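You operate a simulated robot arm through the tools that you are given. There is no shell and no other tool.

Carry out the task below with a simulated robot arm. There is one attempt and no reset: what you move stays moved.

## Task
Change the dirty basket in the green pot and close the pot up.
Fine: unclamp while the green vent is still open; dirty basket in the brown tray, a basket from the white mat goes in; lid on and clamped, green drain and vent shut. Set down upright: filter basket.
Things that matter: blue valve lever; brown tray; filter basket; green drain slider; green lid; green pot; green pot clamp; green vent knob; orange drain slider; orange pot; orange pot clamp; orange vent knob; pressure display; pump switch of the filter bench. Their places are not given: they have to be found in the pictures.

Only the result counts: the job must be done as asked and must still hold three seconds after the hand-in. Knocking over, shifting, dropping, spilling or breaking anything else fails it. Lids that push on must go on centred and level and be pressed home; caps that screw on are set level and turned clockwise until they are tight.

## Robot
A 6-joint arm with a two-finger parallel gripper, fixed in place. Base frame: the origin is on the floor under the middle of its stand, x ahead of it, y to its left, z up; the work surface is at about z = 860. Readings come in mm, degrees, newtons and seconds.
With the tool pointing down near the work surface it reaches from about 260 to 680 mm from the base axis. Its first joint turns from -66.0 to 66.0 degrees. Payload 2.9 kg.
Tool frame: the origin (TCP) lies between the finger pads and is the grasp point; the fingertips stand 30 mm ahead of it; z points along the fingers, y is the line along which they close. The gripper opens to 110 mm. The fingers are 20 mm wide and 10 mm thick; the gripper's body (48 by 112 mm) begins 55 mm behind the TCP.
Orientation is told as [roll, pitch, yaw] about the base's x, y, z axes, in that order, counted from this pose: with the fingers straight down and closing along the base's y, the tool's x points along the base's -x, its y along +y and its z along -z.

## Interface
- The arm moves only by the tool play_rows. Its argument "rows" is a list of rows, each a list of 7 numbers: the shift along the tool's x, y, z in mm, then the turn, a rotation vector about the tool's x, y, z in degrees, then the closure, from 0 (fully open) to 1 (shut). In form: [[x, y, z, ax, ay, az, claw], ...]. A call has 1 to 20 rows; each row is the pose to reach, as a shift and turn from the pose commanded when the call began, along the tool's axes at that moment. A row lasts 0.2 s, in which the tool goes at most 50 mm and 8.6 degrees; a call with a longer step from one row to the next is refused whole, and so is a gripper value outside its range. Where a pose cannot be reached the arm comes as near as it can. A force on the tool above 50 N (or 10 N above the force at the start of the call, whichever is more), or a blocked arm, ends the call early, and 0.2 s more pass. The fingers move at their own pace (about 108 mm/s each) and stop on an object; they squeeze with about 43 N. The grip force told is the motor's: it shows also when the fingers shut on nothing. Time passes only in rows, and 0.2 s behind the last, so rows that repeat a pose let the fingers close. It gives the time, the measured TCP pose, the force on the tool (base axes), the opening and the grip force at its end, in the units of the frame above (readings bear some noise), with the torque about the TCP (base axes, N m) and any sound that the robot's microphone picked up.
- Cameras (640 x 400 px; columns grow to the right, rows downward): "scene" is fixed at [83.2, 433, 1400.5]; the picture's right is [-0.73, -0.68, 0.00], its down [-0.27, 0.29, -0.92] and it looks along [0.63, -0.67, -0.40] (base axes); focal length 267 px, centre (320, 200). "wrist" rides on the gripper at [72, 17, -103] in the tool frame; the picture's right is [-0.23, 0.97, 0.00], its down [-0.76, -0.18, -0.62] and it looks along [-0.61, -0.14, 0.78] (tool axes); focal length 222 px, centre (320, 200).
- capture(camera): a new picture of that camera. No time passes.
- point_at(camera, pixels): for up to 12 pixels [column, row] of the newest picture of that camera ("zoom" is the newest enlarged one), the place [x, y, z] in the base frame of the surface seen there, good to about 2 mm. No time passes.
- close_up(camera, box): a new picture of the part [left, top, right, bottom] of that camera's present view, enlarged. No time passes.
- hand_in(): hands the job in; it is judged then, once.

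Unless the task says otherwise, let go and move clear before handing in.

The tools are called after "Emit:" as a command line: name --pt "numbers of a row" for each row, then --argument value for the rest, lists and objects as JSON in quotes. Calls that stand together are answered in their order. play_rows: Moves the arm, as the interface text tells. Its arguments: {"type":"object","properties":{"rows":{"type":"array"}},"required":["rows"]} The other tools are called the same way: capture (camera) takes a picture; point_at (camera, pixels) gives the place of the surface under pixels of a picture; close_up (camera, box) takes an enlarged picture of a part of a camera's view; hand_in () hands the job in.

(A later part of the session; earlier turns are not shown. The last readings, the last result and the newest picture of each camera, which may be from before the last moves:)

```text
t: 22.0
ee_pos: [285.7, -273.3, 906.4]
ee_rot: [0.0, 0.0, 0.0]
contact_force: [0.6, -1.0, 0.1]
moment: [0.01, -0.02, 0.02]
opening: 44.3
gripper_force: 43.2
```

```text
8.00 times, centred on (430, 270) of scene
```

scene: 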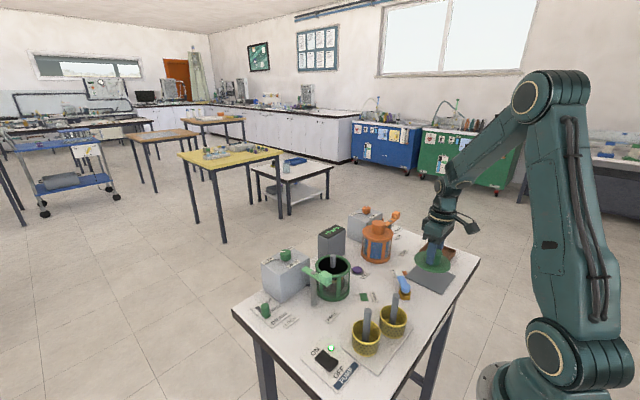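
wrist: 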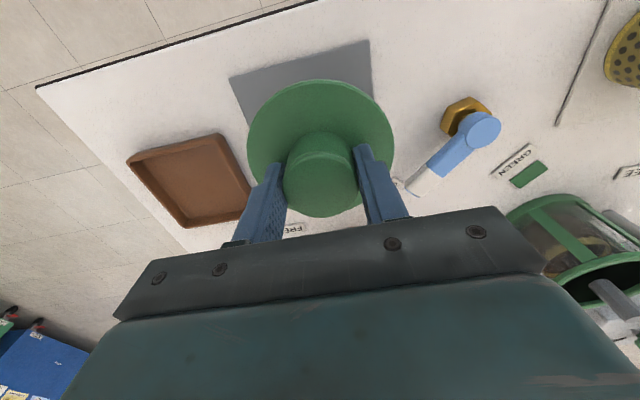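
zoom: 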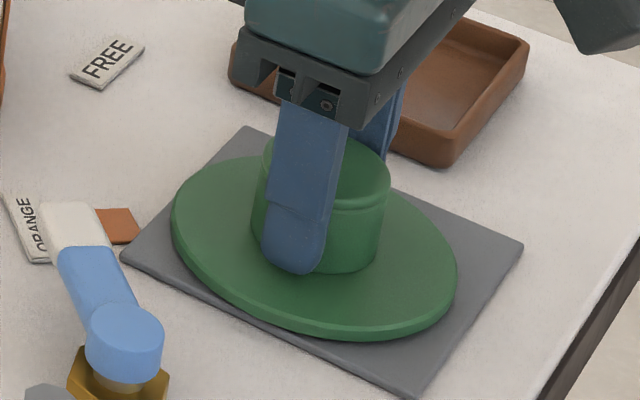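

Still no contact force at z≈906.5; the lid is nearly on the mat. I'll continue 1 mm at a time.

Emit:
play_rows --pt "0 0 1 0 0 0 0.8" --pt "0 0 1 0 0 0 0.8"

Emit:
play_rows --pt "0 0 1 0 0 0 0.8" --pt "0 0 1 0 0 0 0.8"

```text
t: 22.6
ee_pos: [286.6, -273.4, 905.6]
ee_rot: [0.1, 0.0, 0.0]
contact_force: [-0.2, -0.5, -0.7]
moment: [0.0, 0.01, -0.02]
opening: 44.2
gripper_force: 43.3
```

```text
t: 23.2
ee_pos: [286.4, -271.8, 905.4]
ee_rot: [0.0, -0.1, 0.0]
contact_force: [-0.2, 4.4, 19.2]
moment: [-0.07, 0.41, -0.09]
opening: 44.2
gripper_force: 42.8
```

Contact at 19 N – the lid rests on the mat. I'll open the fingers and rise.

Emit:
play_rows --pt "0 0 -0.7 0 0 0 0.8" --pt "0 0 -0.7 0 0 0 0.55" --pt "0 0 -0.7 0 0 0 0.4" --pt "0 0 -0.7 0 0 0 0.4" --pt "0 0 -25 0 0 0 0.4" --pt "0 0 -65 0 0 0 0.4" --pt "0 0 -110 0 0 0 0.4" --pt "0 0 -155 0 0 0 0.4" --pt "0 0 -200 0 0 0 0.4" --pt "0 0 -200 0 0 0 0.4"

Emit:
capture --camera "wrist"

Emit:
close_up --camera "scene" --box '[240, 200, 400, 300]'

Emit:
close_up --camera "scene" --box '[390, 225, 486, 285]'

```text
t: 25.4
ee_pos: [282.8, -272.7, 1103.7]
ee_rot: [0.1, 0.0, 0.1]
contact_force: [-0.3, 0.1, -0.1]
moment: [-0.01, -0.01, -0.02]
opening: 66.0
gripper_force: 0.0
```

```text
taken
```

wrist: 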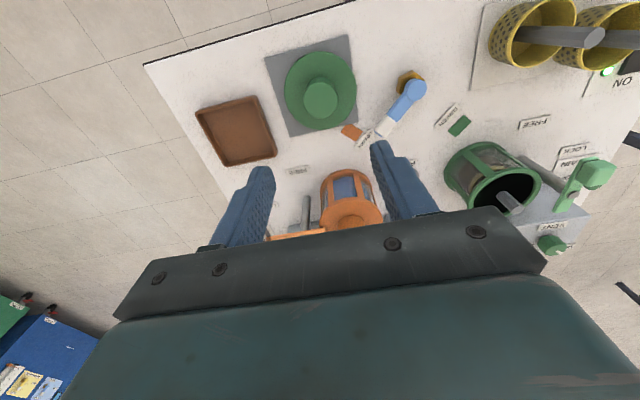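

```text
4.00 times, centred on (320, 250) of scene
```

zoom: 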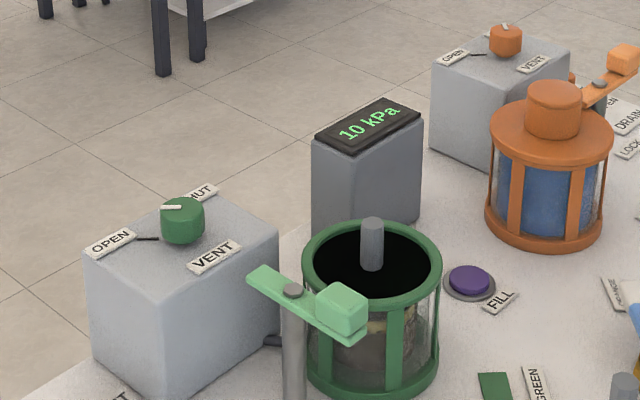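

```text
6.67 times, centred on (438, 255) of scene
```

zoom: 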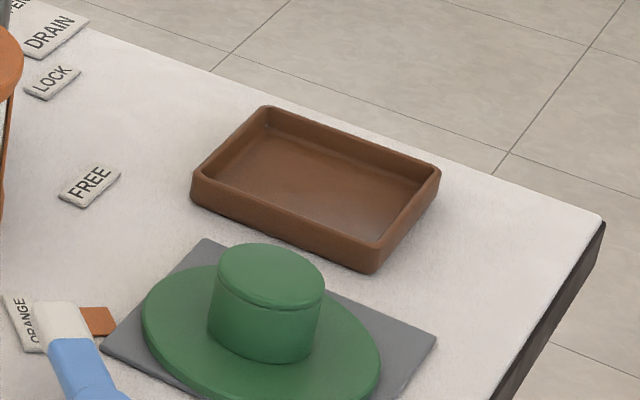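

The lid sits flat on the grey mat. Now I measure the tray and the dirty basket's rod in the pot.

Emit:
point_at --camera "zoom" --pixels '[[265, 110], [436, 172], [375, 255], [196, 182], [320, 180], [270, 130], [415, 185], [370, 235], [215, 178], [265, 265], [270, 300]]'

Emit:
point_at --camera "scene" --pixels '[[333, 255.5], [333, 261], [333, 265], [318, 268], [349, 262], [333, 277], [325, 282], [340, 282], [305, 271], [325, 278], [331, 256], [335, 256]]'

Emit:
point_at --camera "wrist" --pixels '[[519, 207], [508, 198], [495, 195], [480, 148], [447, 185], [515, 180], [533, 190], [590, 178], [237, 130], [322, 93]]'

```text
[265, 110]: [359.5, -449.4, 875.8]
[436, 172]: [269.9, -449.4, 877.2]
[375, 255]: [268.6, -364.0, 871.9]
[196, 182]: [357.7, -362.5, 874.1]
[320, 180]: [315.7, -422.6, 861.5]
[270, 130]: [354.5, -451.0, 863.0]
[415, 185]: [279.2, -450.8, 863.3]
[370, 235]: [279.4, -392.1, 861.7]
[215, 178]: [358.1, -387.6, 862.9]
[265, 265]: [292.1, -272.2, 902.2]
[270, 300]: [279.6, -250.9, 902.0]
```

```text
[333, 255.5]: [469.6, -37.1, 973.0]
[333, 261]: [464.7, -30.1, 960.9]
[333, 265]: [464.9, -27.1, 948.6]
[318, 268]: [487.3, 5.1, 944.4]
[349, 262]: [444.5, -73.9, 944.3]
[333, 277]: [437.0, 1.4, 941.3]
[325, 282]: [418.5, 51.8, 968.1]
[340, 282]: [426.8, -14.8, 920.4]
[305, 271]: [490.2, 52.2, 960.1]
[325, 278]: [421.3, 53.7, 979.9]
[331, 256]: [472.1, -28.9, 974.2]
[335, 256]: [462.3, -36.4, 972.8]
```

```text
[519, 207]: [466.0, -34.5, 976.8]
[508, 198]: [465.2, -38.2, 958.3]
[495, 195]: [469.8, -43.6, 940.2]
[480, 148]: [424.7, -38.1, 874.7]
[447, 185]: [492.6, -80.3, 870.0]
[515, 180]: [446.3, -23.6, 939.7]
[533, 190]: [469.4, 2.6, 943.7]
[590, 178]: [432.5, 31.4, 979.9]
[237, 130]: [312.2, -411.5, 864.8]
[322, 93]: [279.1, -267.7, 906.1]
```

Rod top of the dirty basket is at about (467,-34,974); the pot rim is z≈944. The tray interior centre is (314,-407), floor z 862. I'll go above the rod with the fingers at 44 mm.

Emit:
play_rows --pt "-23 30 0 0 0 0 0.6" --pt "-46 60 0 0 0 0 0.6" --pt "-69 90 0 0 0 0 0.6" --pt "-92 120 0 0 0 0 0.6" --pt "-115 150 0 0 0 0 0.6" --pt "-138 180 0 0 0 0 0.6" --pt "-161 210 10 0 0 0 0.6" --pt "-185 240 45 0 0 0 0.6" --pt "-185 240 65 0 0 0 0.6" --pt "-185 240 65 0 0 0 0.6"

Emit:
capture --camera "wrist"

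Emit:
close_up --camera "wrist" --box '[240, 50, 400, 150]'

Emit:
close_up --camera "scene" --box '[260, 190, 420, 290]'

```text
refused: row 8 steps farther than a row can; nothing moved
```

```text
taken
```

wrist: 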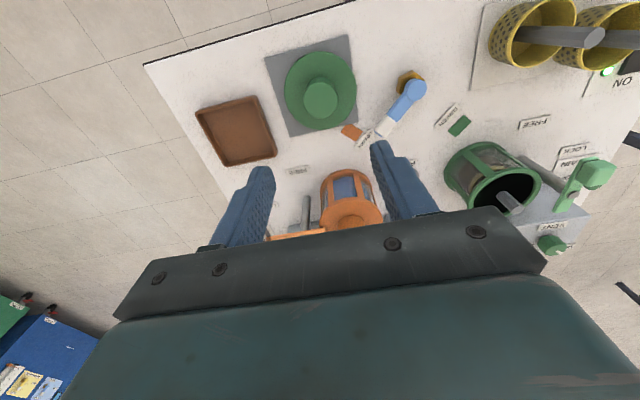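

```text
4.00 times, centred on (320, 100) of wrist
```

zoom: 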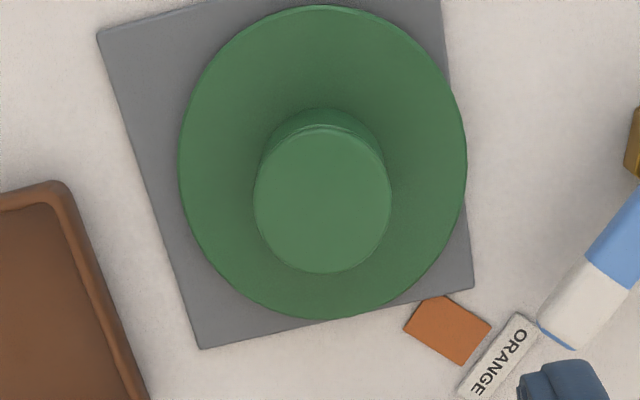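

```text
4.00 times, centred on (340, 240) of scene
```

zoom: 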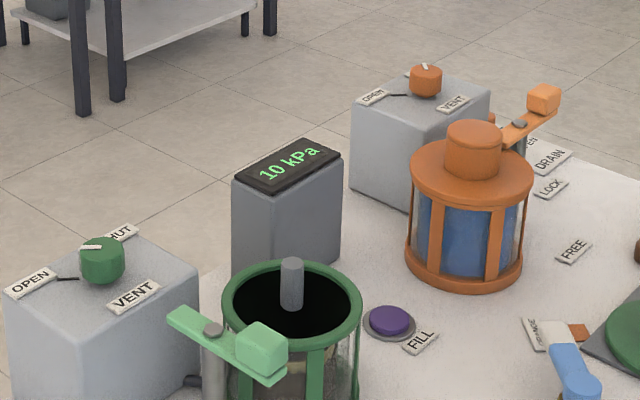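

The call was refused for one over-long step (row 8), nothing moved. I'll split the descent into separate rows.

Emit:
play_rows --pt "-23 30 0 0 0 0 0.6" --pt "-46 60 0 0 0 0 0.6" --pt "-69 90 0 0 0 0 0.6" --pt "-92 120 0 0 0 0 0.6" --pt "-115 150 0 0 0 0 0.6" --pt "-138 180 0 0 0 0 0.6" --pt "-161 210 0 0 0 0 0.6" --pt "-185 240 0 0 0 0 0.6" --pt "-185 240 30 0 0 0 0.6" --pt "-185 240 60 0 0 0 0.6" --pt "-185 240 60 0 0 0 0.6"

Emit:
capture --camera "wrist"

Emit:
close_up --camera "wrist" --box '[240, 80, 400, 180]'

Emit:
close_up --camera "scene" --box '[260, 190, 420, 290]'

```text
t: 27.8
ee_pos: [471.3, -32.1, 1045.8]
ee_rot: [0.1, 0.0, 0.1]
contact_force: [-1.1, 0.5, 0.6]
moment: [0.01, 0.02, 0.0]
opening: 44.0
gripper_force: 0.1
```

```text
taken
```

wrist: 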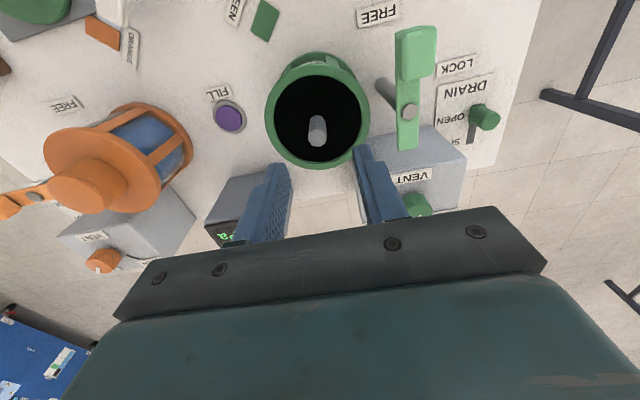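

```text
4.00 times, centred on (320, 130) of wrist
```

zoom: 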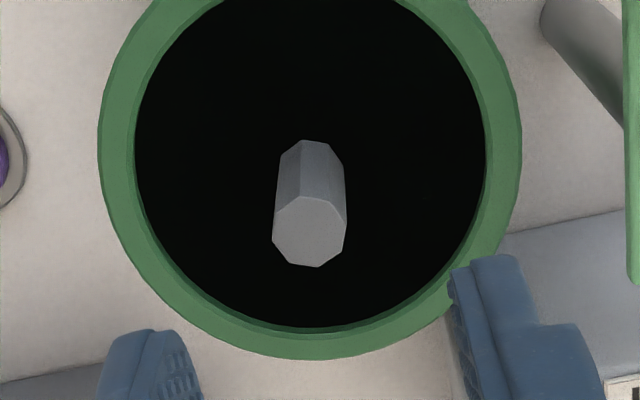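

```text
4.00 times, centred on (340, 240) of scene
```

zoom: 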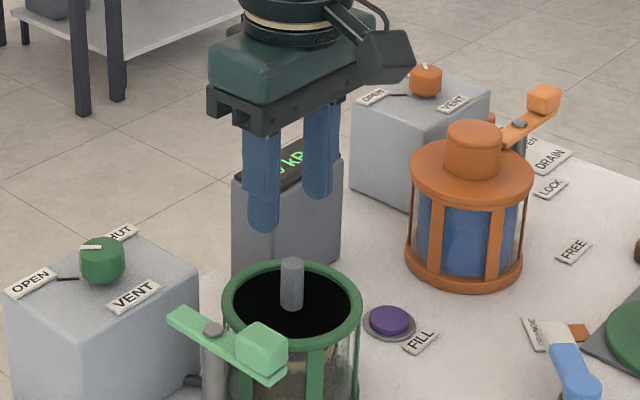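

The rod top is visible at (317,131). I'll measure the rod centre and the black interior depth.

Emit:
point_at --camera "zoom" --pixels '[[310, 235], [275, 230], [345, 230], [310, 200], [312, 263], [200, 150], [420, 150], [310, 100], [310, 310], [115, 150], [505, 150], [310, 345]]'

```text
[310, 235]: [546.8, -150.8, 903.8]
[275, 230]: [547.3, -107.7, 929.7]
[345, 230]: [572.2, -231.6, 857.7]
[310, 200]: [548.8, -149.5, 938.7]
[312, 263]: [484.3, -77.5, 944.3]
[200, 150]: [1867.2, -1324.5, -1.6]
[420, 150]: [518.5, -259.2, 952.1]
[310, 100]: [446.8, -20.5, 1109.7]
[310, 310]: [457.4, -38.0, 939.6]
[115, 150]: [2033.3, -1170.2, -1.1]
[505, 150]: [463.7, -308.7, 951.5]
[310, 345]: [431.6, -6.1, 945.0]
```

The "zoom" referred to the scene enlargement; I'll redo it with the wrist enlargement taken last.

Emit:
close_up --camera "wrist" --box '[240, 80, 400, 180]'

Emit:
point_at --camera "zoom" --pixels '[[310, 235], [276, 230], [343, 230], [310, 205], [312, 260], [200, 150], [420, 150], [310, 100], [310, 310], [115, 150], [505, 150], [310, 345]]'

```text
4.00 times, centred on (320, 130) of wrist
```

zoom: 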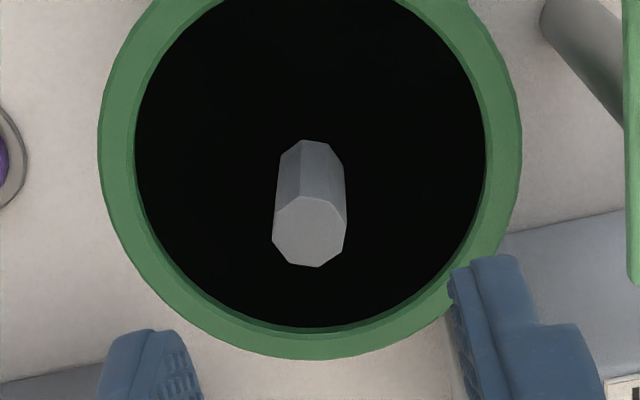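

```text
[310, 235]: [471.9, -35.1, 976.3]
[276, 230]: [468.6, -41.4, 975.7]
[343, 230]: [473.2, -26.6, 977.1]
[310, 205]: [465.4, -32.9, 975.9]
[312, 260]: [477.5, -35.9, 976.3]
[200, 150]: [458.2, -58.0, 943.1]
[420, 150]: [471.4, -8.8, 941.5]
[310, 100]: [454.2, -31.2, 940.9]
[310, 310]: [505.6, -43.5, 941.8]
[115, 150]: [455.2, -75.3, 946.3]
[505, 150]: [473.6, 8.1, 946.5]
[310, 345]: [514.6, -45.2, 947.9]
```

The black surface inside lies at z≈942, just below the rim (946), with the rod (15 mm thick, top 976) sticking out. I'll keep fingertips above it: descend to z≈977 and close on the rod.

Emit:
play_rows --pt "0 0 25 0 0 0 0.6" --pt "0 0 50 0 0 0 0.6" --pt "0 0 69 0 0 0 0.6" --pt "0 0 69 0 0 0 0.6" --pt "0 0 69 0 0 0 0.8" --pt "0 0 69 0 0 0 0.95" --pt "0 0 69 0 0 0 0.95"

Emit:
close_up --camera "scene" --box '[260, 210, 420, 310]'

```text
t: 29.4
ee_pos: [470.8, -34.8, 976.6]
ee_rot: [0.1, 0.0, 0.0]
contact_force: [0.5, -0.4, 1.2]
moment: [-0.17, -0.02, -0.02]
opening: 14.6
gripper_force: 43.1
```

```text
4.00 times, centred on (340, 260) of scene
```

zoom: 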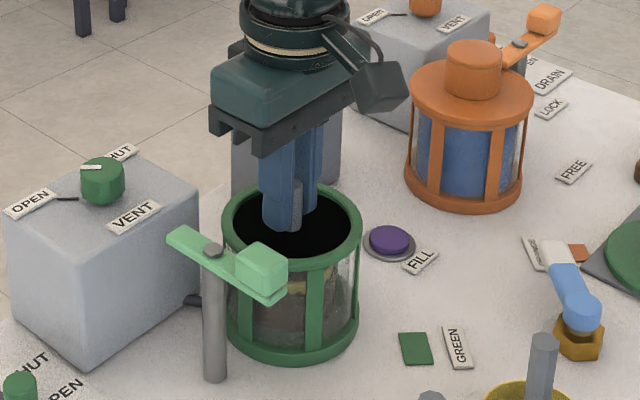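

The rod is gripped (14.6 mm). I'll lift the basket straight up slowly and check it comes out.

Emit:
play_rows --pt "0 0 -4 0 0 0 0.95" --pt "0 0 -10 0 0 0 0.95" --pt "0 0 -20 0 0 0 0.95" --pt "0 0 -32 0 0 0 0.95" --pt "0 0 -45 0 0 0 0.95"

Emit:
close_up --camera "scene" --box '[260, 210, 420, 310]'

Emit:
capture --camera "wrist"

```text
t: 30.6
ee_pos: [470.4, -33.3, 1021.9]
ee_rot: [0.1, 0.0, 0.0]
contact_force: [-0.3, -0.5, -1.3]
moment: [-0.07, 0.01, 0.02]
opening: 14.2
gripper_force: 42.7
```

```text
4.00 times, centred on (340, 260) of scene
```

zoom: 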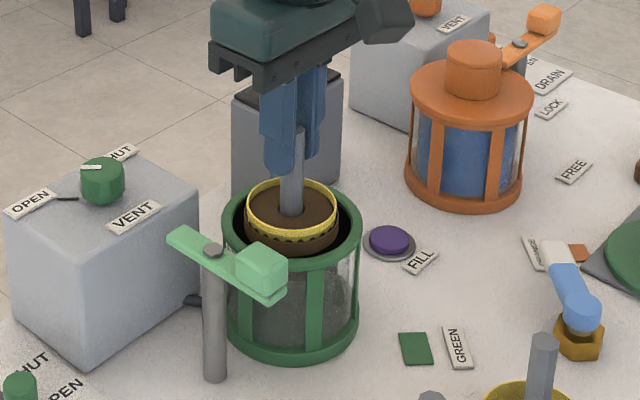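

```text
taken
```

wrist: 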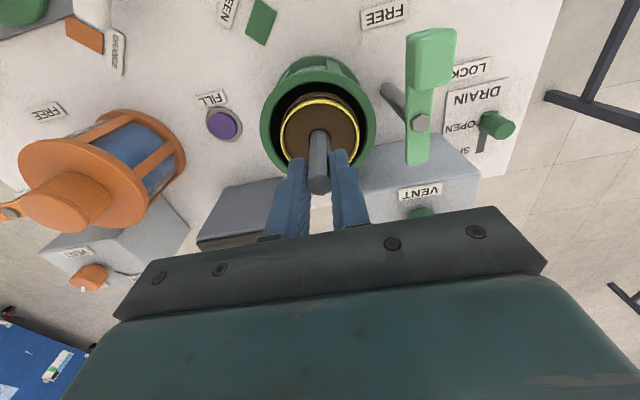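

The dirty basket with its residue is coming out cleanly. I'll raise it clear and carry it upright around the orange pot to above the tray.

Emit:
play_rows --pt "0 0 -35 0 0 0 0.95" --pt "0 0 -70 0 0 0 0.95" --pt "0 0 -100 0 0 0 0.95" --pt "20 -23 -100 0 0 0 0.95" --pt "40 -47 -100 0 0 0 0.95" --pt "60 -70 -100 0 0 0 0.95" --pt "80 -94 -100 0 0 0 0.95" --pt "100 -117 -100 0 0 0 0.95" --pt "107 -149 -100 0 0 0 0.95" --pt "114 -181 -100 0 0 0 0.95" --pt "120 -213 -100 0 0 0 0.95" --pt "127 -245 -100 0 0 0 0.95" --pt "134 -277 -100 0 0 0 0.95" --pt "141 -309 -100 0 0 0 0.95" --pt "147 -341 -100 0 0 0 0.95" --pt "154 -373 -100 0 0 0 0.95" --pt "154 -373 -65 0 0 0 0.95" --pt "154 -373 -30 0 0 0 0.95" --pt "154 -373 0 0 0 0 0.95"

Emit:
capture --camera "scene"

Emit:
close_up --camera "scene" --box '[376, 190, 504, 270]'

Emit:
capture --camera "wrist"

```text
t: 34.6
ee_pos: [315.4, -406.4, 1020.4]
ee_rot: [0.1, 0.0, -0.1]
contact_force: [0.6, -0.2, -0.5]
moment: [-0.06, 0.01, 0.02]
opening: 14.4
gripper_force: 43.2
```

```text
taken
```

scene: 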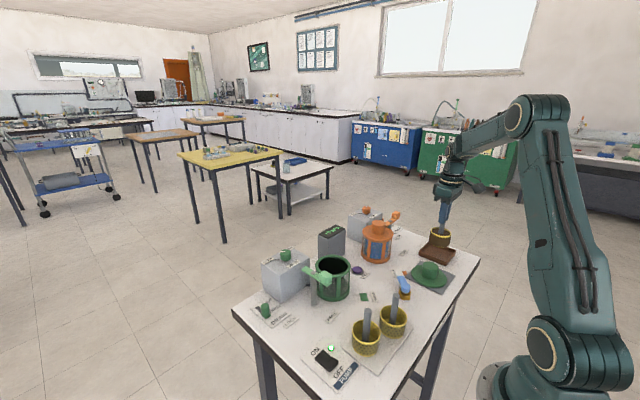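

```text
5.00 times, centred on (440, 230) of scene
```

zoom: 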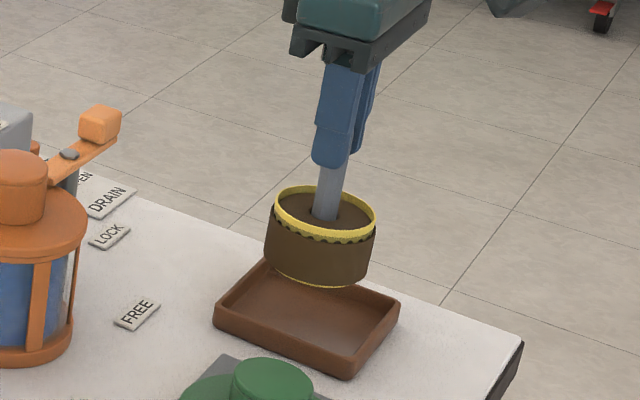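

```text
taken
```

wrist: 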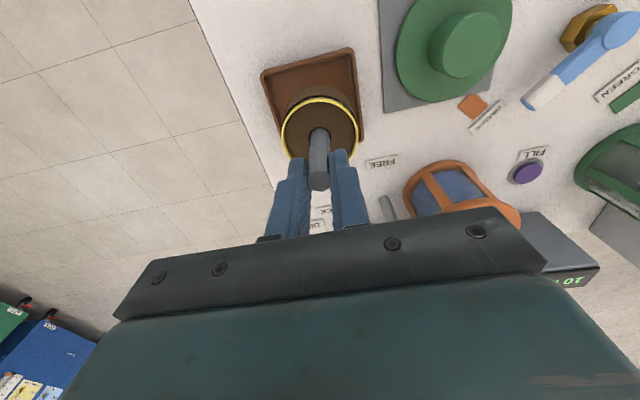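

The dirty basket hangs above the tray. I'll measure its rim to confirm it's level and centred.

Emit:
close_up --camera "scene" --box '[408, 210, 472, 250]'

Emit:
point_at --camera "zoom" --pixels '[[222, 180], [408, 220], [300, 245], [250, 225], [380, 245], [320, 280], [240, 260], [400, 280], [320, 345], [260, 320], [380, 340], [318, 200]]'

```text
10.00 times, centred on (440, 230) of scene
```

zoom: 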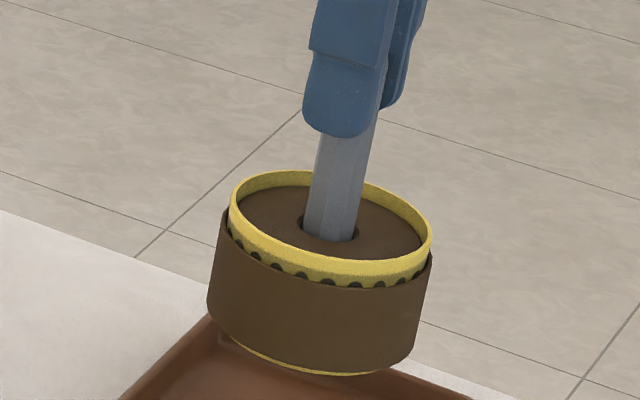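

```text
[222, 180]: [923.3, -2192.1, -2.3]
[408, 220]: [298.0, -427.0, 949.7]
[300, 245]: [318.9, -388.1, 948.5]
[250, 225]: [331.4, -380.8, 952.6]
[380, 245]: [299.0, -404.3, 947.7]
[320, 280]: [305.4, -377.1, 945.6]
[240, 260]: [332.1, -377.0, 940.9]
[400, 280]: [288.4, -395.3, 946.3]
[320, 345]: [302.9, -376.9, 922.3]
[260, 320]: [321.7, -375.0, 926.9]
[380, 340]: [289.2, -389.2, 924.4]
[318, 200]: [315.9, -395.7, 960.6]
```

The basket is centred over the tray and level. I'll lower it most of the way, then in small steps until contact.

Emit:
play_rows --pt "0 0 15 0 0 0 0.95" --pt "0 0 30 0 0 0 0.95" --pt "0 0 40 0 0 0 0.95" --pt "0 0 43 0 0 0 0.95" --pt "0 0 43 0 0 0 0.95"

Emit:
close_up --camera "scene" --box '[400, 210, 480, 260]'

```text
t: 35.8
ee_pos: [316.6, -407.3, 978.6]
ee_rot: [0.1, -0.1, 0.0]
contact_force: [0.1, -0.2, -1.5]
moment: [-0.07, -0.02, -0.02]
opening: 14.5
gripper_force: 43.2
```

```text
8.00 times, centred on (440, 235) of scene
```

zoom: 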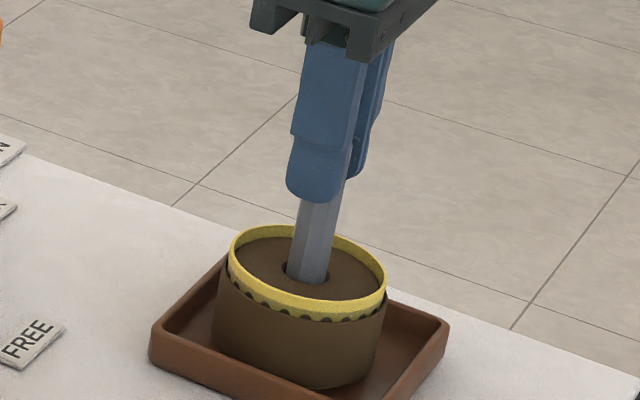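

I'll look at the whole tray with the basket before the final lowering.

Emit:
close_up --camera "scene" --box '[400, 225, 480, 275]'

Emit:
close_up --camera "wrist" --box '[240, 30, 400, 210]'

```text
8.00 times, centred on (440, 250) of scene
```

zoom: 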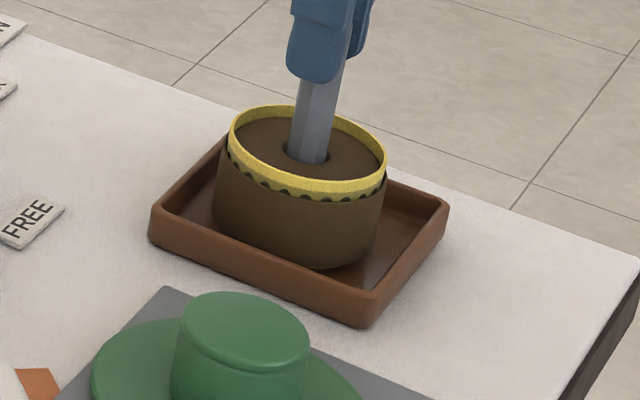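

```text
2.22 times, centred on (320, 120) of wrist
```

zoom: 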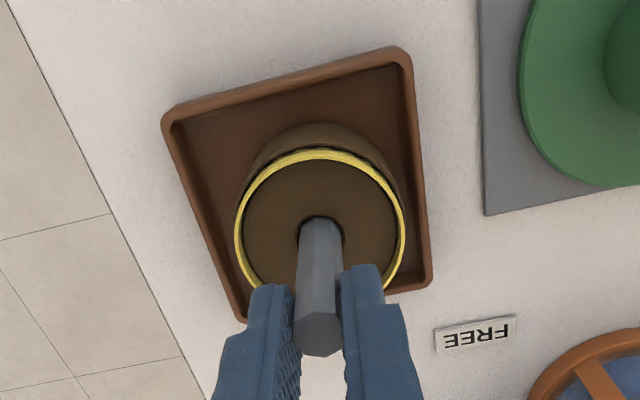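

The basket is inside the tray walls; I'll measure rim extents and tray walls to centre it better before contact.

Emit:
point_at --camera "zoom" --pixels '[[239, 235], [402, 235], [318, 153], [170, 125], [405, 55], [428, 275], [240, 312], [290, 60], [415, 160], [205, 220], [310, 125], [318, 330]]'

```text
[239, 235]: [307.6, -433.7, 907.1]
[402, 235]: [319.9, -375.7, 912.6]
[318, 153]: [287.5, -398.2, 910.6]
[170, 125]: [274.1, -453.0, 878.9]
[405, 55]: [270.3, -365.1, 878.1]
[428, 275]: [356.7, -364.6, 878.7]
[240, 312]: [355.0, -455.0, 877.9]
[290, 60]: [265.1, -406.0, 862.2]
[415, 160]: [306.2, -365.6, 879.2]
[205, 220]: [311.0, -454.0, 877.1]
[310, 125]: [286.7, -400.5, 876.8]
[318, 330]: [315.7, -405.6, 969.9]
```

Basket centre ≈ (317,-405), tray centre ≈ (313,-409). I'll shift 3–4 mm to centre, then lower gently to contact.

Emit:
play_rows --pt "3 -4 0 0 0 0 0.95" --pt "3 -4 2 0 0 0 0.95" --pt "3 -4 4 0 0 0 0.95" --pt "3 -4 4 0 0 0 0.95"

Emit:
play_rows --pt "0 0 1 0 0 0 0.95" --pt "0 0 1 0 0 0 0.95"

Emit:
play_rows --pt "0 0 1 0 0 0 0.95" --pt "0 0 1 0 0 0 0.95"

```text
t: 36.8
ee_pos: [314.1, -409.5, 975.7]
ee_rot: [0.0, -0.2, -0.1]
contact_force: [-2.6, 2.9, 30.2]
moment: [0.54, 0.77, 0.01]
opening: 14.3
gripper_force: 42.5
```

```text
t: 37.4
ee_pos: [314.5, -410.6, 975.2]
ee_rot: [-0.2, -0.3, 0.1]
contact_force: [0.8, 4.5, 35.7]
moment: [0.63, 0.1, -0.04]
opening: 14.0
gripper_force: 43.3
```

```text
t: 38.0
ee_pos: [313.7, -411.6, 974.9]
ee_rot: [-0.2, -0.4, 0.1]
contact_force: [3.7, 5.2, 37.3]
moment: [0.73, -0.34, 0.01]
opening: 14.5
gripper_force: 43.0
```

Contact was reached already at z≈975.5 (30–37 N). I'll ease up about 2.5 mm to relieve the pressing and check.

Emit:
play_rows --pt "0 0 -1.5 0 0 0 0.95" --pt "0 0 -2.5 0 0 0 0.95" --pt "0 0 -2.5 0 0 0 0.95"

Emit:
close_up --camera "scene" --box '[400, 225, 480, 275]'

```text
t: 38.8
ee_pos: [313.7, -410.9, 974.4]
ee_rot: [-0.1, -0.1, 0.1]
contact_force: [7.9, 0.7, 22.8]
moment: [0.39, -0.8, -0.06]
opening: 14.5
gripper_force: 43.1
```

```text
8.00 times, centred on (440, 250) of scene
```

zoom: 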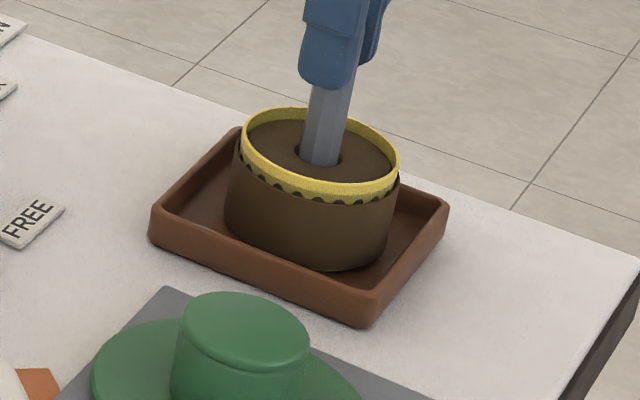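

Still 23 N of upward reaction; ease up another 1 mm.

Emit:
play_rows --pt "0 0 -1 0 0 0 0.95" --pt "0 0 -1 0 0 0 0.95"

```text
t: 39.4
ee_pos: [312.8, -410.6, 974.4]
ee_rot: [0.1, 0.1, -0.1]
contact_force: [1.1, -3.0, 9.6]
moment: [-0.59, -0.21, 0.0]
opening: 14.4
gripper_force: 43.6
```

Force is down to about 10 N with the basket standing in the tray. I'll open the fingers and rise straight up.

Emit:
play_rows --pt "0 0 -0.4 0 0 0 0.95" --pt "0 0 -0.4 0 0 0 0.8" --pt "0 0 -0.4 0 0 0 0.6" --pt "0 0 -0.4 0 0 0 0.6" --pt "0 0 -20 0 0 0 0.6" --pt "0 0 -50 0 0 0 0.6" --pt "0 0 -90 0 0 0 0.6" --pt "0 0 -125 0 0 0 0.6" --pt "0 0 -125 0 0 0 0.6"

Emit:
close_up --camera "scene" --box '[400, 215, 480, 275]'

Emit:
capture --camera "wrist"

```text
t: 41.4
ee_pos: [313.5, -410.5, 1098.6]
ee_rot: [0.1, -0.1, 0.1]
contact_force: [0.1, -0.4, 0.0]
moment: [-0.01, 0.01, 0.02]
opening: 44.0
gripper_force: 0.1
```

```text
6.67 times, centred on (440, 245) of scene
```

zoom: 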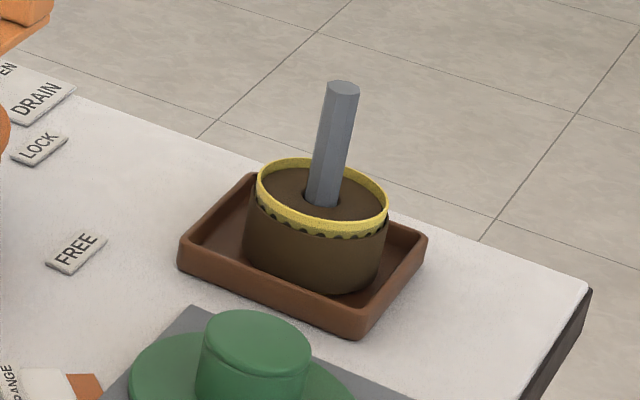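

```text
taken
```

wrist: 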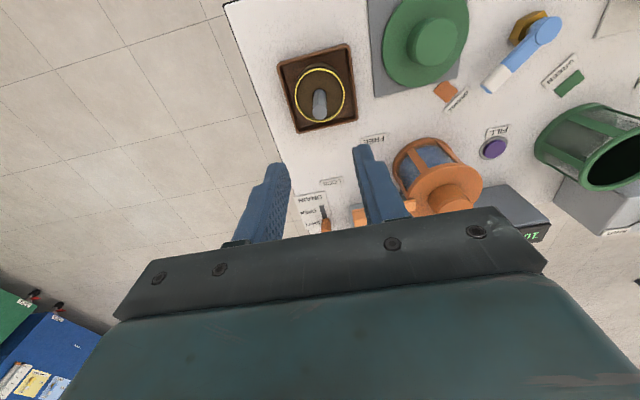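

The dirty basket stands upright in the tray. I'll verify its rim is level and check the clean baskets' geometry next.

Emit:
close_up --camera "scene" --box '[400, 215, 480, 275]'

Emit:
point_at --camera "zoom" --pixels '[[258, 183], [386, 208], [300, 213], [345, 220], [275, 163], [344, 88], [322, 200], [320, 280], [420, 240], [185, 245]]'

Emit:
close_up --camera "scene" --box '[340, 275, 436, 365]'

```text
6.67 times, centred on (440, 245) of scene
```

zoom: 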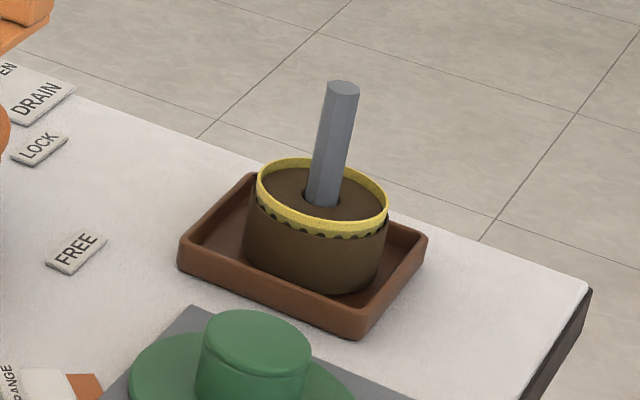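

```text
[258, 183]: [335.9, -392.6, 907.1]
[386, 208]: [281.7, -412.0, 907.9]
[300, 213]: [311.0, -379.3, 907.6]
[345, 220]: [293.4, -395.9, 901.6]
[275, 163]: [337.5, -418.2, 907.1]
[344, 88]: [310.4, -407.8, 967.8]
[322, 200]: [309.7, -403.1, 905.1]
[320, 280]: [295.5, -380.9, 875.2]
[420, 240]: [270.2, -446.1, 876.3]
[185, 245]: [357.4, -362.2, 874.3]
```

```text
4.44 times, centred on (388, 320) of scene
```

zoom: 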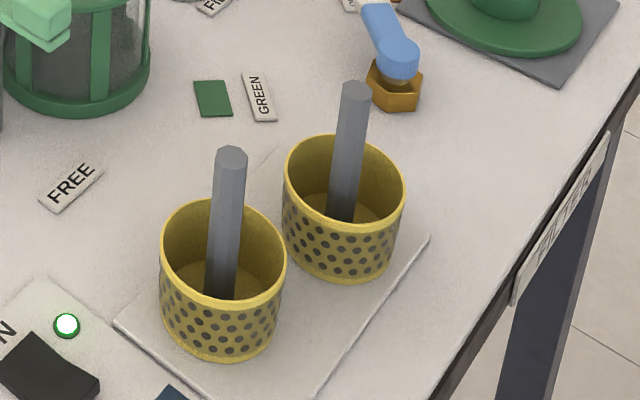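

Dirty basket rim reads 907 all round – upright. Now I inspect both clean baskets closely to choose one.

Emit:
close_up --camera "scene" --box '[348, 300, 396, 360]'

Emit:
close_up --camera "scene" --box '[376, 285, 424, 345]'

Emit:
point_at --camera "scene" --pixels '[[368, 309.5], [366, 309.5], [370, 309.5], [367, 325], [366, 335], [353, 328], [380, 340], [365, 342], [396, 294.5], [395, 310], [381, 314], [407, 324]]'

```text
6.67 times, centred on (372, 330) of scene
```

zoom: 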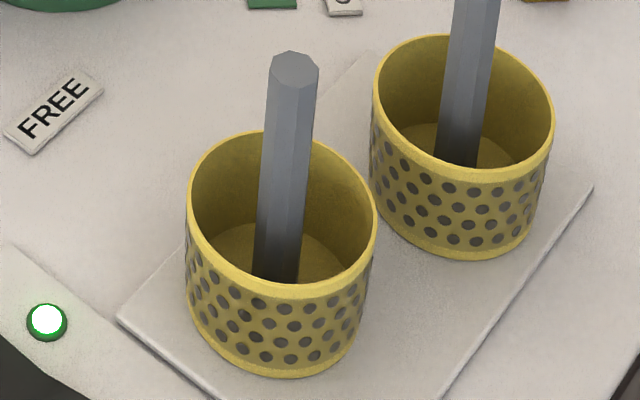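

```text
6.67 times, centred on (400, 315) of scene
```

zoom: 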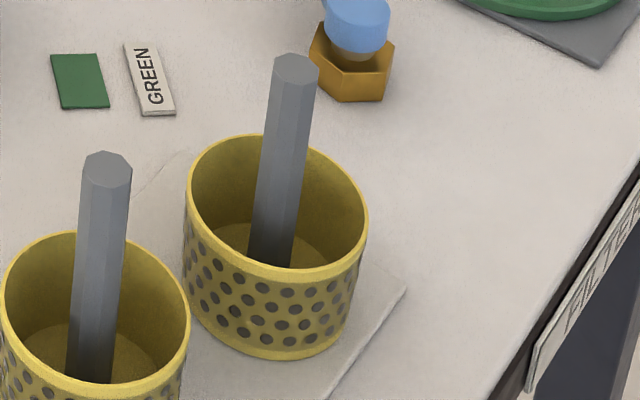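

```text
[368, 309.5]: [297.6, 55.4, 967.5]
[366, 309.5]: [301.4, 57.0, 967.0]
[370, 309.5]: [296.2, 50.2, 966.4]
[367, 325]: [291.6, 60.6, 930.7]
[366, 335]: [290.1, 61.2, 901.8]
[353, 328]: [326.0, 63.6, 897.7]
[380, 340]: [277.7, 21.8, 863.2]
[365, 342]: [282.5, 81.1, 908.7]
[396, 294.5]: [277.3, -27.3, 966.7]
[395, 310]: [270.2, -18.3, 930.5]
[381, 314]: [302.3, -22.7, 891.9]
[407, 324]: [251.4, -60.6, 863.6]
```

Both clean baskets look intact. I'll take the one with its rod at (297,54); move there at height with the fingers open 44 mm.

Emit:
play_rows --pt "-10 38 0 0 0 0 0.6" --pt "-20 78 0 0 0 0 0.6" --pt "-25 120 0 0 0 0 0.6" --pt "-25 162 0 0 0 0 0.6" --pt "-25 204 0 0 0 0 0.6" --pt "-25 246 0 0 0 0 0.6" --pt "-25 288 0 0 0 0 0.6" --pt "-25 330 0 0 0 0 0.6" --pt "-20 372 0 0 0 0 0.6" --pt "-10 410 0 0 0 0 0.6" --pt "5 442 0 0 0 0 0.6" --pt "16 465 0 0 0 0 0.6" --pt "16 465 30 0 0 0 0.6" --pt "16 465 50 0 0 0 0.6" --pt "16 465 50 0 0 0 0.6"

Emit:
capture --camera "wrist"

Emit:
capture --camera "scene"

Emit:
close_up --camera "wrist" --box '[240, 60, 400, 160]'

```text
t: 44.6
ee_pos: [298.1, 55.4, 1050.7]
ee_rot: [0.1, 0.0, -0.1]
contact_force: [-0.8, -0.3, 0.0]
moment: [-0.02, 0.0, 0.03]
opening: 43.8
gripper_force: 0.0
```

```text
taken
```

wrist: 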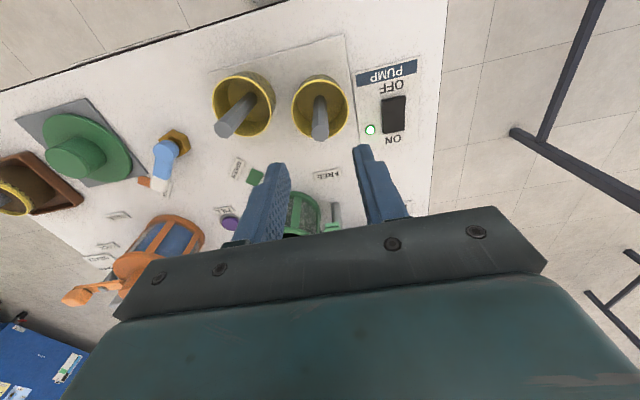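

```text
taken
```

scene: 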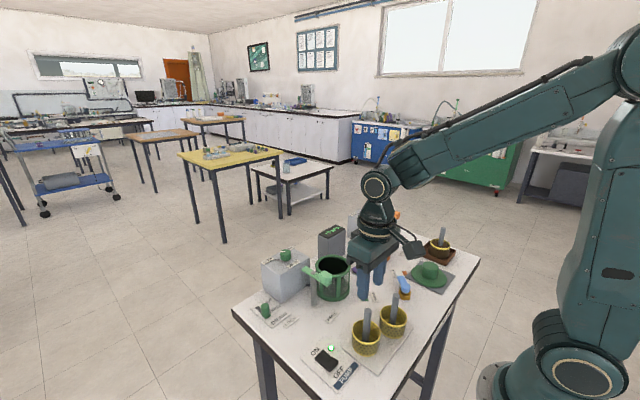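

```text
4.00 times, centred on (320, 110) of wrist
```

zoom: 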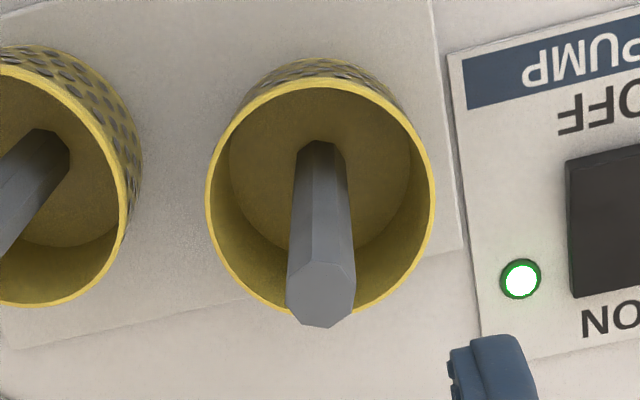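

I'm above the clean basket; I'll measure its rod top in this wrist view to align.

Emit:
point_at --camera "zoom" --pixels '[[321, 293], [290, 290], [353, 290], [321, 266], [318, 322], [320, 145], [212, 180], [430, 180], [318, 85], [320, 310]]'

```text
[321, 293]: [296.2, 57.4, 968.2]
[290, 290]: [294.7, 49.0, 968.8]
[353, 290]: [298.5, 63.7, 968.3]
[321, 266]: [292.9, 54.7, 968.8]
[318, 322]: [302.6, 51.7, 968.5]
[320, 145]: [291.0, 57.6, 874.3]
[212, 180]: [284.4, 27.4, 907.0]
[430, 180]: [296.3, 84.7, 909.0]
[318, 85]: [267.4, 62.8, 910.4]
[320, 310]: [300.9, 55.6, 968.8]
```

Rod centre ≈ (297,56), top z 968.5. I'll fine-shift and descend to z≈969, then close on the rod.

Emit:
play_rows --pt "1.5 1.3 0 0 0 0 0.6" --pt "1.5 1.3 30 0 0 0 0.6" --pt "1.5 1.3 60 0 0 0 0.6" --pt "1.5 1.3 82 0 0 0 0.6" --pt "1.5 1.3 82 0 0 0 0.6" --pt "1.5 1.3 82 0 0 0 0.8" --pt "1.5 1.3 82 0 0 0 0.95" --pt "1.5 1.3 82 0 0 0 0.95"

Emit:
close_up --camera "scene" --box '[330, 270, 426, 360]'

```text
t: 46.4
ee_pos: [295.7, 54.8, 969.4]
ee_rot: [0.1, 0.0, 0.0]
contact_force: [0.1, 0.1, 1.6]
moment: [-0.18, -0.02, 0.0]
opening: 14.3
gripper_force: 42.5
```

```text
4.44 times, centred on (378, 315) of scene
```

zoom: 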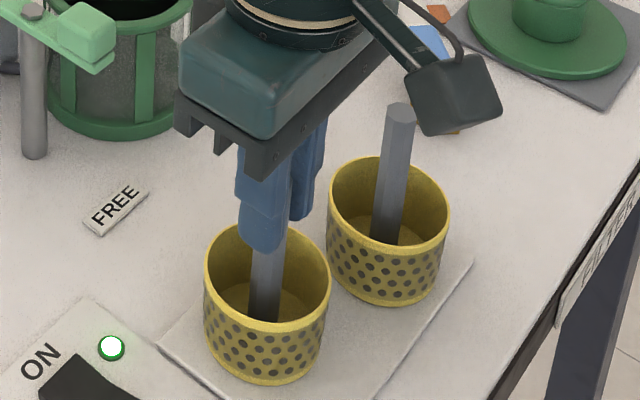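

Rod gripped (14.3 mm). I'll lift the clean basket straight up and carry it above the green pot.

Emit:
play_rows --pt "0 0 -10 0 0 0 0.95" --pt "0 0 -35 0 0 0 0.95" --pt "0 0 -70 0 0 0 0.95" --pt "0 0 -105 0 0 0 0.95" --pt "0 0 -140 0 0 0 0.95" --pt "-25 -12.8 -140 0 0 0 0.95" --pt "-50 -25.5 -140 0 0 0 0.95" --pt "-75 -38.3 -140 0 0 0 0.95" --pt "-100 -51 -140 0 0 0 0.95" --pt "-125 -64 -140 0 0 0 0.95" --pt "-150 -76.5 -140 0 0 0 0.95" --pt "-174.5 -89.3 -140 0 0 0 0.95" --pt "-174.5 -89.3 -120 0 0 0 0.95" --pt "-174.5 -89.3 -100 0 0 0 0.95" --pt "-174.5 -89.3 -100 0 0 0 0.95"

Emit:
close_up --camera "scene" --box '[260, 190, 420, 290]'

Emit:
capture --camera "wrist"

Emit:
close_up --camera "wrist" --box '[240, 40, 400, 220]'

```text
t: 49.6
ee_pos: [469.7, -34.1, 1069.9]
ee_rot: [0.2, 0.0, 0.1]
contact_force: [0.7, 4.3, -1.1]
moment: [1.46, -0.03, -0.05]
opening: 13.7
gripper_force: 40.5
```

```text
4.00 times, centred on (340, 240) of scene
```

zoom: 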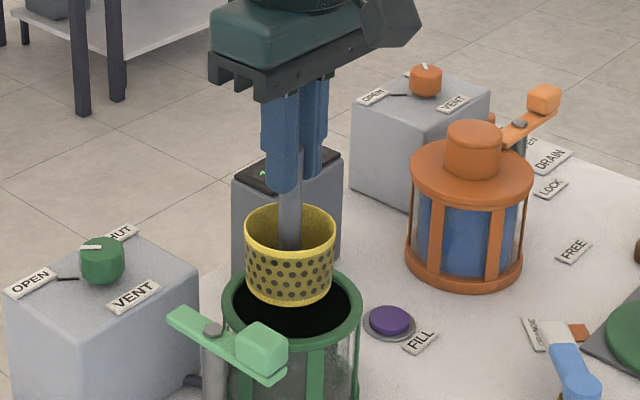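

```text
taken
```

wrist: 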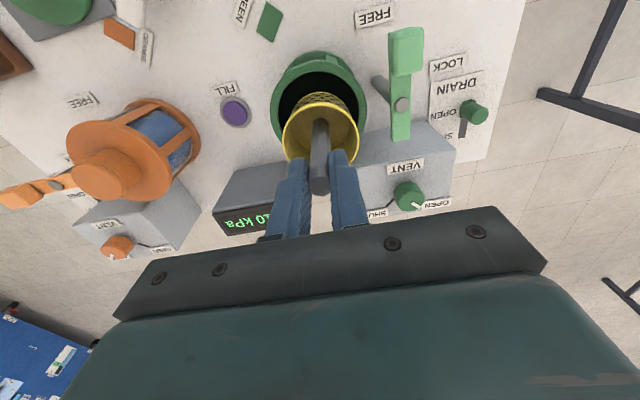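

```text
2.22 times, centred on (320, 130) of wrist
```

zoom: 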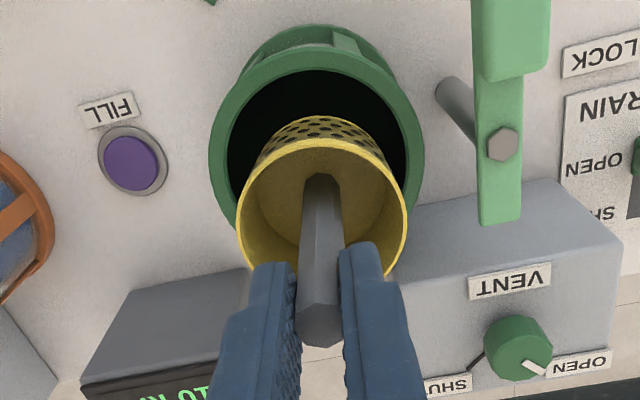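

The wrist reading shows a 1.5 Nm moment, unlike before; I'll hold still to re-read and measure the basket rim's level.

Emit:
play_rows --pt "0 0 0 0 0 0 0.95" --pt "0 0 0 0 0 0 0.95"

Emit:
close_up --camera "scene" --box '[300, 225, 364, 275]'

Emit:
point_at --camera "zoom" --pixels '[[202, 150], [412, 155], [300, 195], [240, 185], [370, 190], [300, 110], [310, 310], [230, 290], [390, 290], [290, 100]]'

```text
t: 50.2
ee_pos: [469.8, -34.8, 1069.8]
ee_rot: [0.1, 0.0, 0.0]
contact_force: [0.1, 0.0, -0.6]
moment: [0.06, 0.01, 0.02]
opening: 14.4
gripper_force: 42.7
```

```text
8.00 times, centred on (332, 250) of scene
```

zoom: 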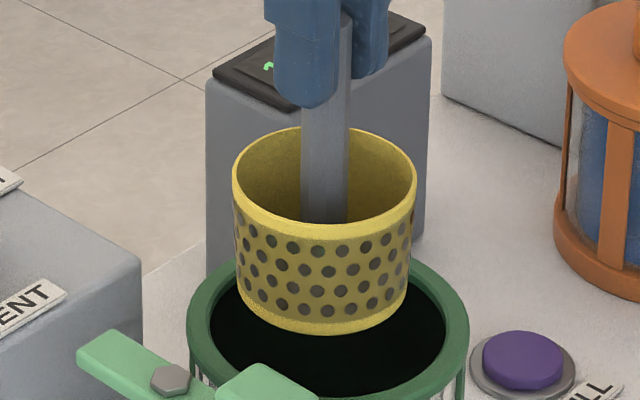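

```text
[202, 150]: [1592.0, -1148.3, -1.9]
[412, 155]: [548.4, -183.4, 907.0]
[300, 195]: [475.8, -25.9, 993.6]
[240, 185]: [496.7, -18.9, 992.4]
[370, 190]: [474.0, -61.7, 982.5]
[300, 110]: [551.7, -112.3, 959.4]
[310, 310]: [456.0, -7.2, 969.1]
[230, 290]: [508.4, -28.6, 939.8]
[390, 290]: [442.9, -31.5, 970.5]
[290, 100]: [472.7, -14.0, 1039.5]
```

That was a transient; it's steady now. I'll check basket vs pot centring via the wrist enlargement.

Emit:
close_up --camera "wrist" --box '[240, 40, 400, 220]'

Emit:
point_at --camera "zoom" --pixels '[[240, 235], [405, 235], [318, 142], [215, 150], [416, 150], [312, 62], [320, 310], [300, 320], [338, 320], [230, 150], [404, 140], [310, 78]]'

```text
2.22 times, centred on (320, 130) of wrist
```

zoom: 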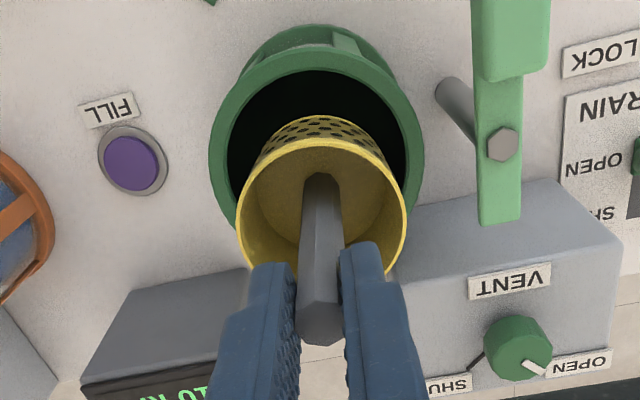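

```text
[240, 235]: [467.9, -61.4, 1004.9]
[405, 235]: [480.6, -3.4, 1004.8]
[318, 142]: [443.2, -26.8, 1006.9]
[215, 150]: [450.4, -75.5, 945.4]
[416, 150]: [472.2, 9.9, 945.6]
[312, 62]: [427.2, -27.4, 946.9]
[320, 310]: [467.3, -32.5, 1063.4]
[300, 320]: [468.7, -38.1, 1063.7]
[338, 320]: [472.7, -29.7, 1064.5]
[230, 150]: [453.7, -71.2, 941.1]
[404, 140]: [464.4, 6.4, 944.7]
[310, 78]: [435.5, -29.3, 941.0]
```

Basket centre (472.5,-32) vs pot centre (472,-35.5); clearance is ~9 mm, so I'll nudge -1.5 mm in y and lower past the rim.

Emit:
play_rows --pt "0 -1.5 0 0 0 0 0.95" --pt "0 -1.5 12 0 0 0 0.95" --pt "0 -1.5 24 0 0 0 0.95" --pt "0 -1.5 36 0 0 0 0.95" --pt "0 -1.5 48 0 0 0 0.95" --pt "0 -1.5 48 0 0 0 0.95"

Emit:
close_up --camera "scene" --box '[300, 225, 364, 305]'

Emit:
close_up --camera "wrist" --box '[240, 40, 400, 220]'

```text
t: 51.6
ee_pos: [469.0, -34.9, 1021.5]
ee_rot: [0.1, -0.1, 0.0]
contact_force: [0.3, 0.3, -0.4]
moment: [0.04, 0.01, -0.01]
opening: 14.3
gripper_force: 43.2
```

```text
5.00 times, centred on (332, 265) of scene
```

zoom: 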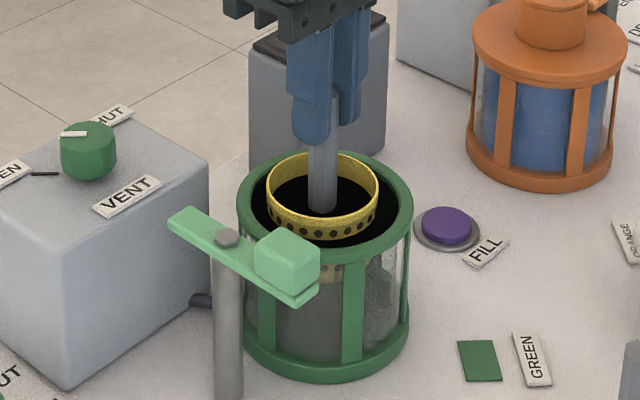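

```text
2.22 times, centred on (320, 130) of wrist
```

zoom: 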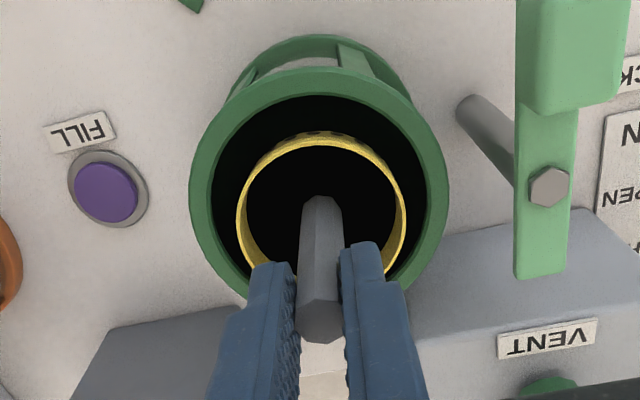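

The basket passes the rim centred, no contact. I'll lower further to near the seat.

Emit:
play_rows --pt "0 0 12 0 0 0 0.95" --pt "0 0 24 0 0 0 0.95" --pt "0 0 36 0 0 0 0.95" --pt "0 0 38 0 0 0 0.95" --pt "0 0 38 0 0 0 0.95"

```text
t: 52.8
ee_pos: [470.7, -35.3, 983.2]
ee_rot: [0.1, -0.1, 0.0]
contact_force: [-0.4, 0.3, 5.0]
moment: [0.24, 0.06, -0.05]
opening: 14.2
gripper_force: 42.3
```

A slight 5 N appears at z 983; I'll go on 1 mm at a time.

Emit:
play_rows --pt "0 0 1 0 0 0 0.95" --pt "0 0 1 0 0 0 0.95"

```text
t: 53.4
ee_pos: [469.3, -36.2, 982.4]
ee_rot: [0.1, -0.1, 0.1]
contact_force: [-0.4, -1.1, 17.2]
moment: [-0.36, 0.12, -0.01]
opening: 14.4
gripper_force: 43.4
```

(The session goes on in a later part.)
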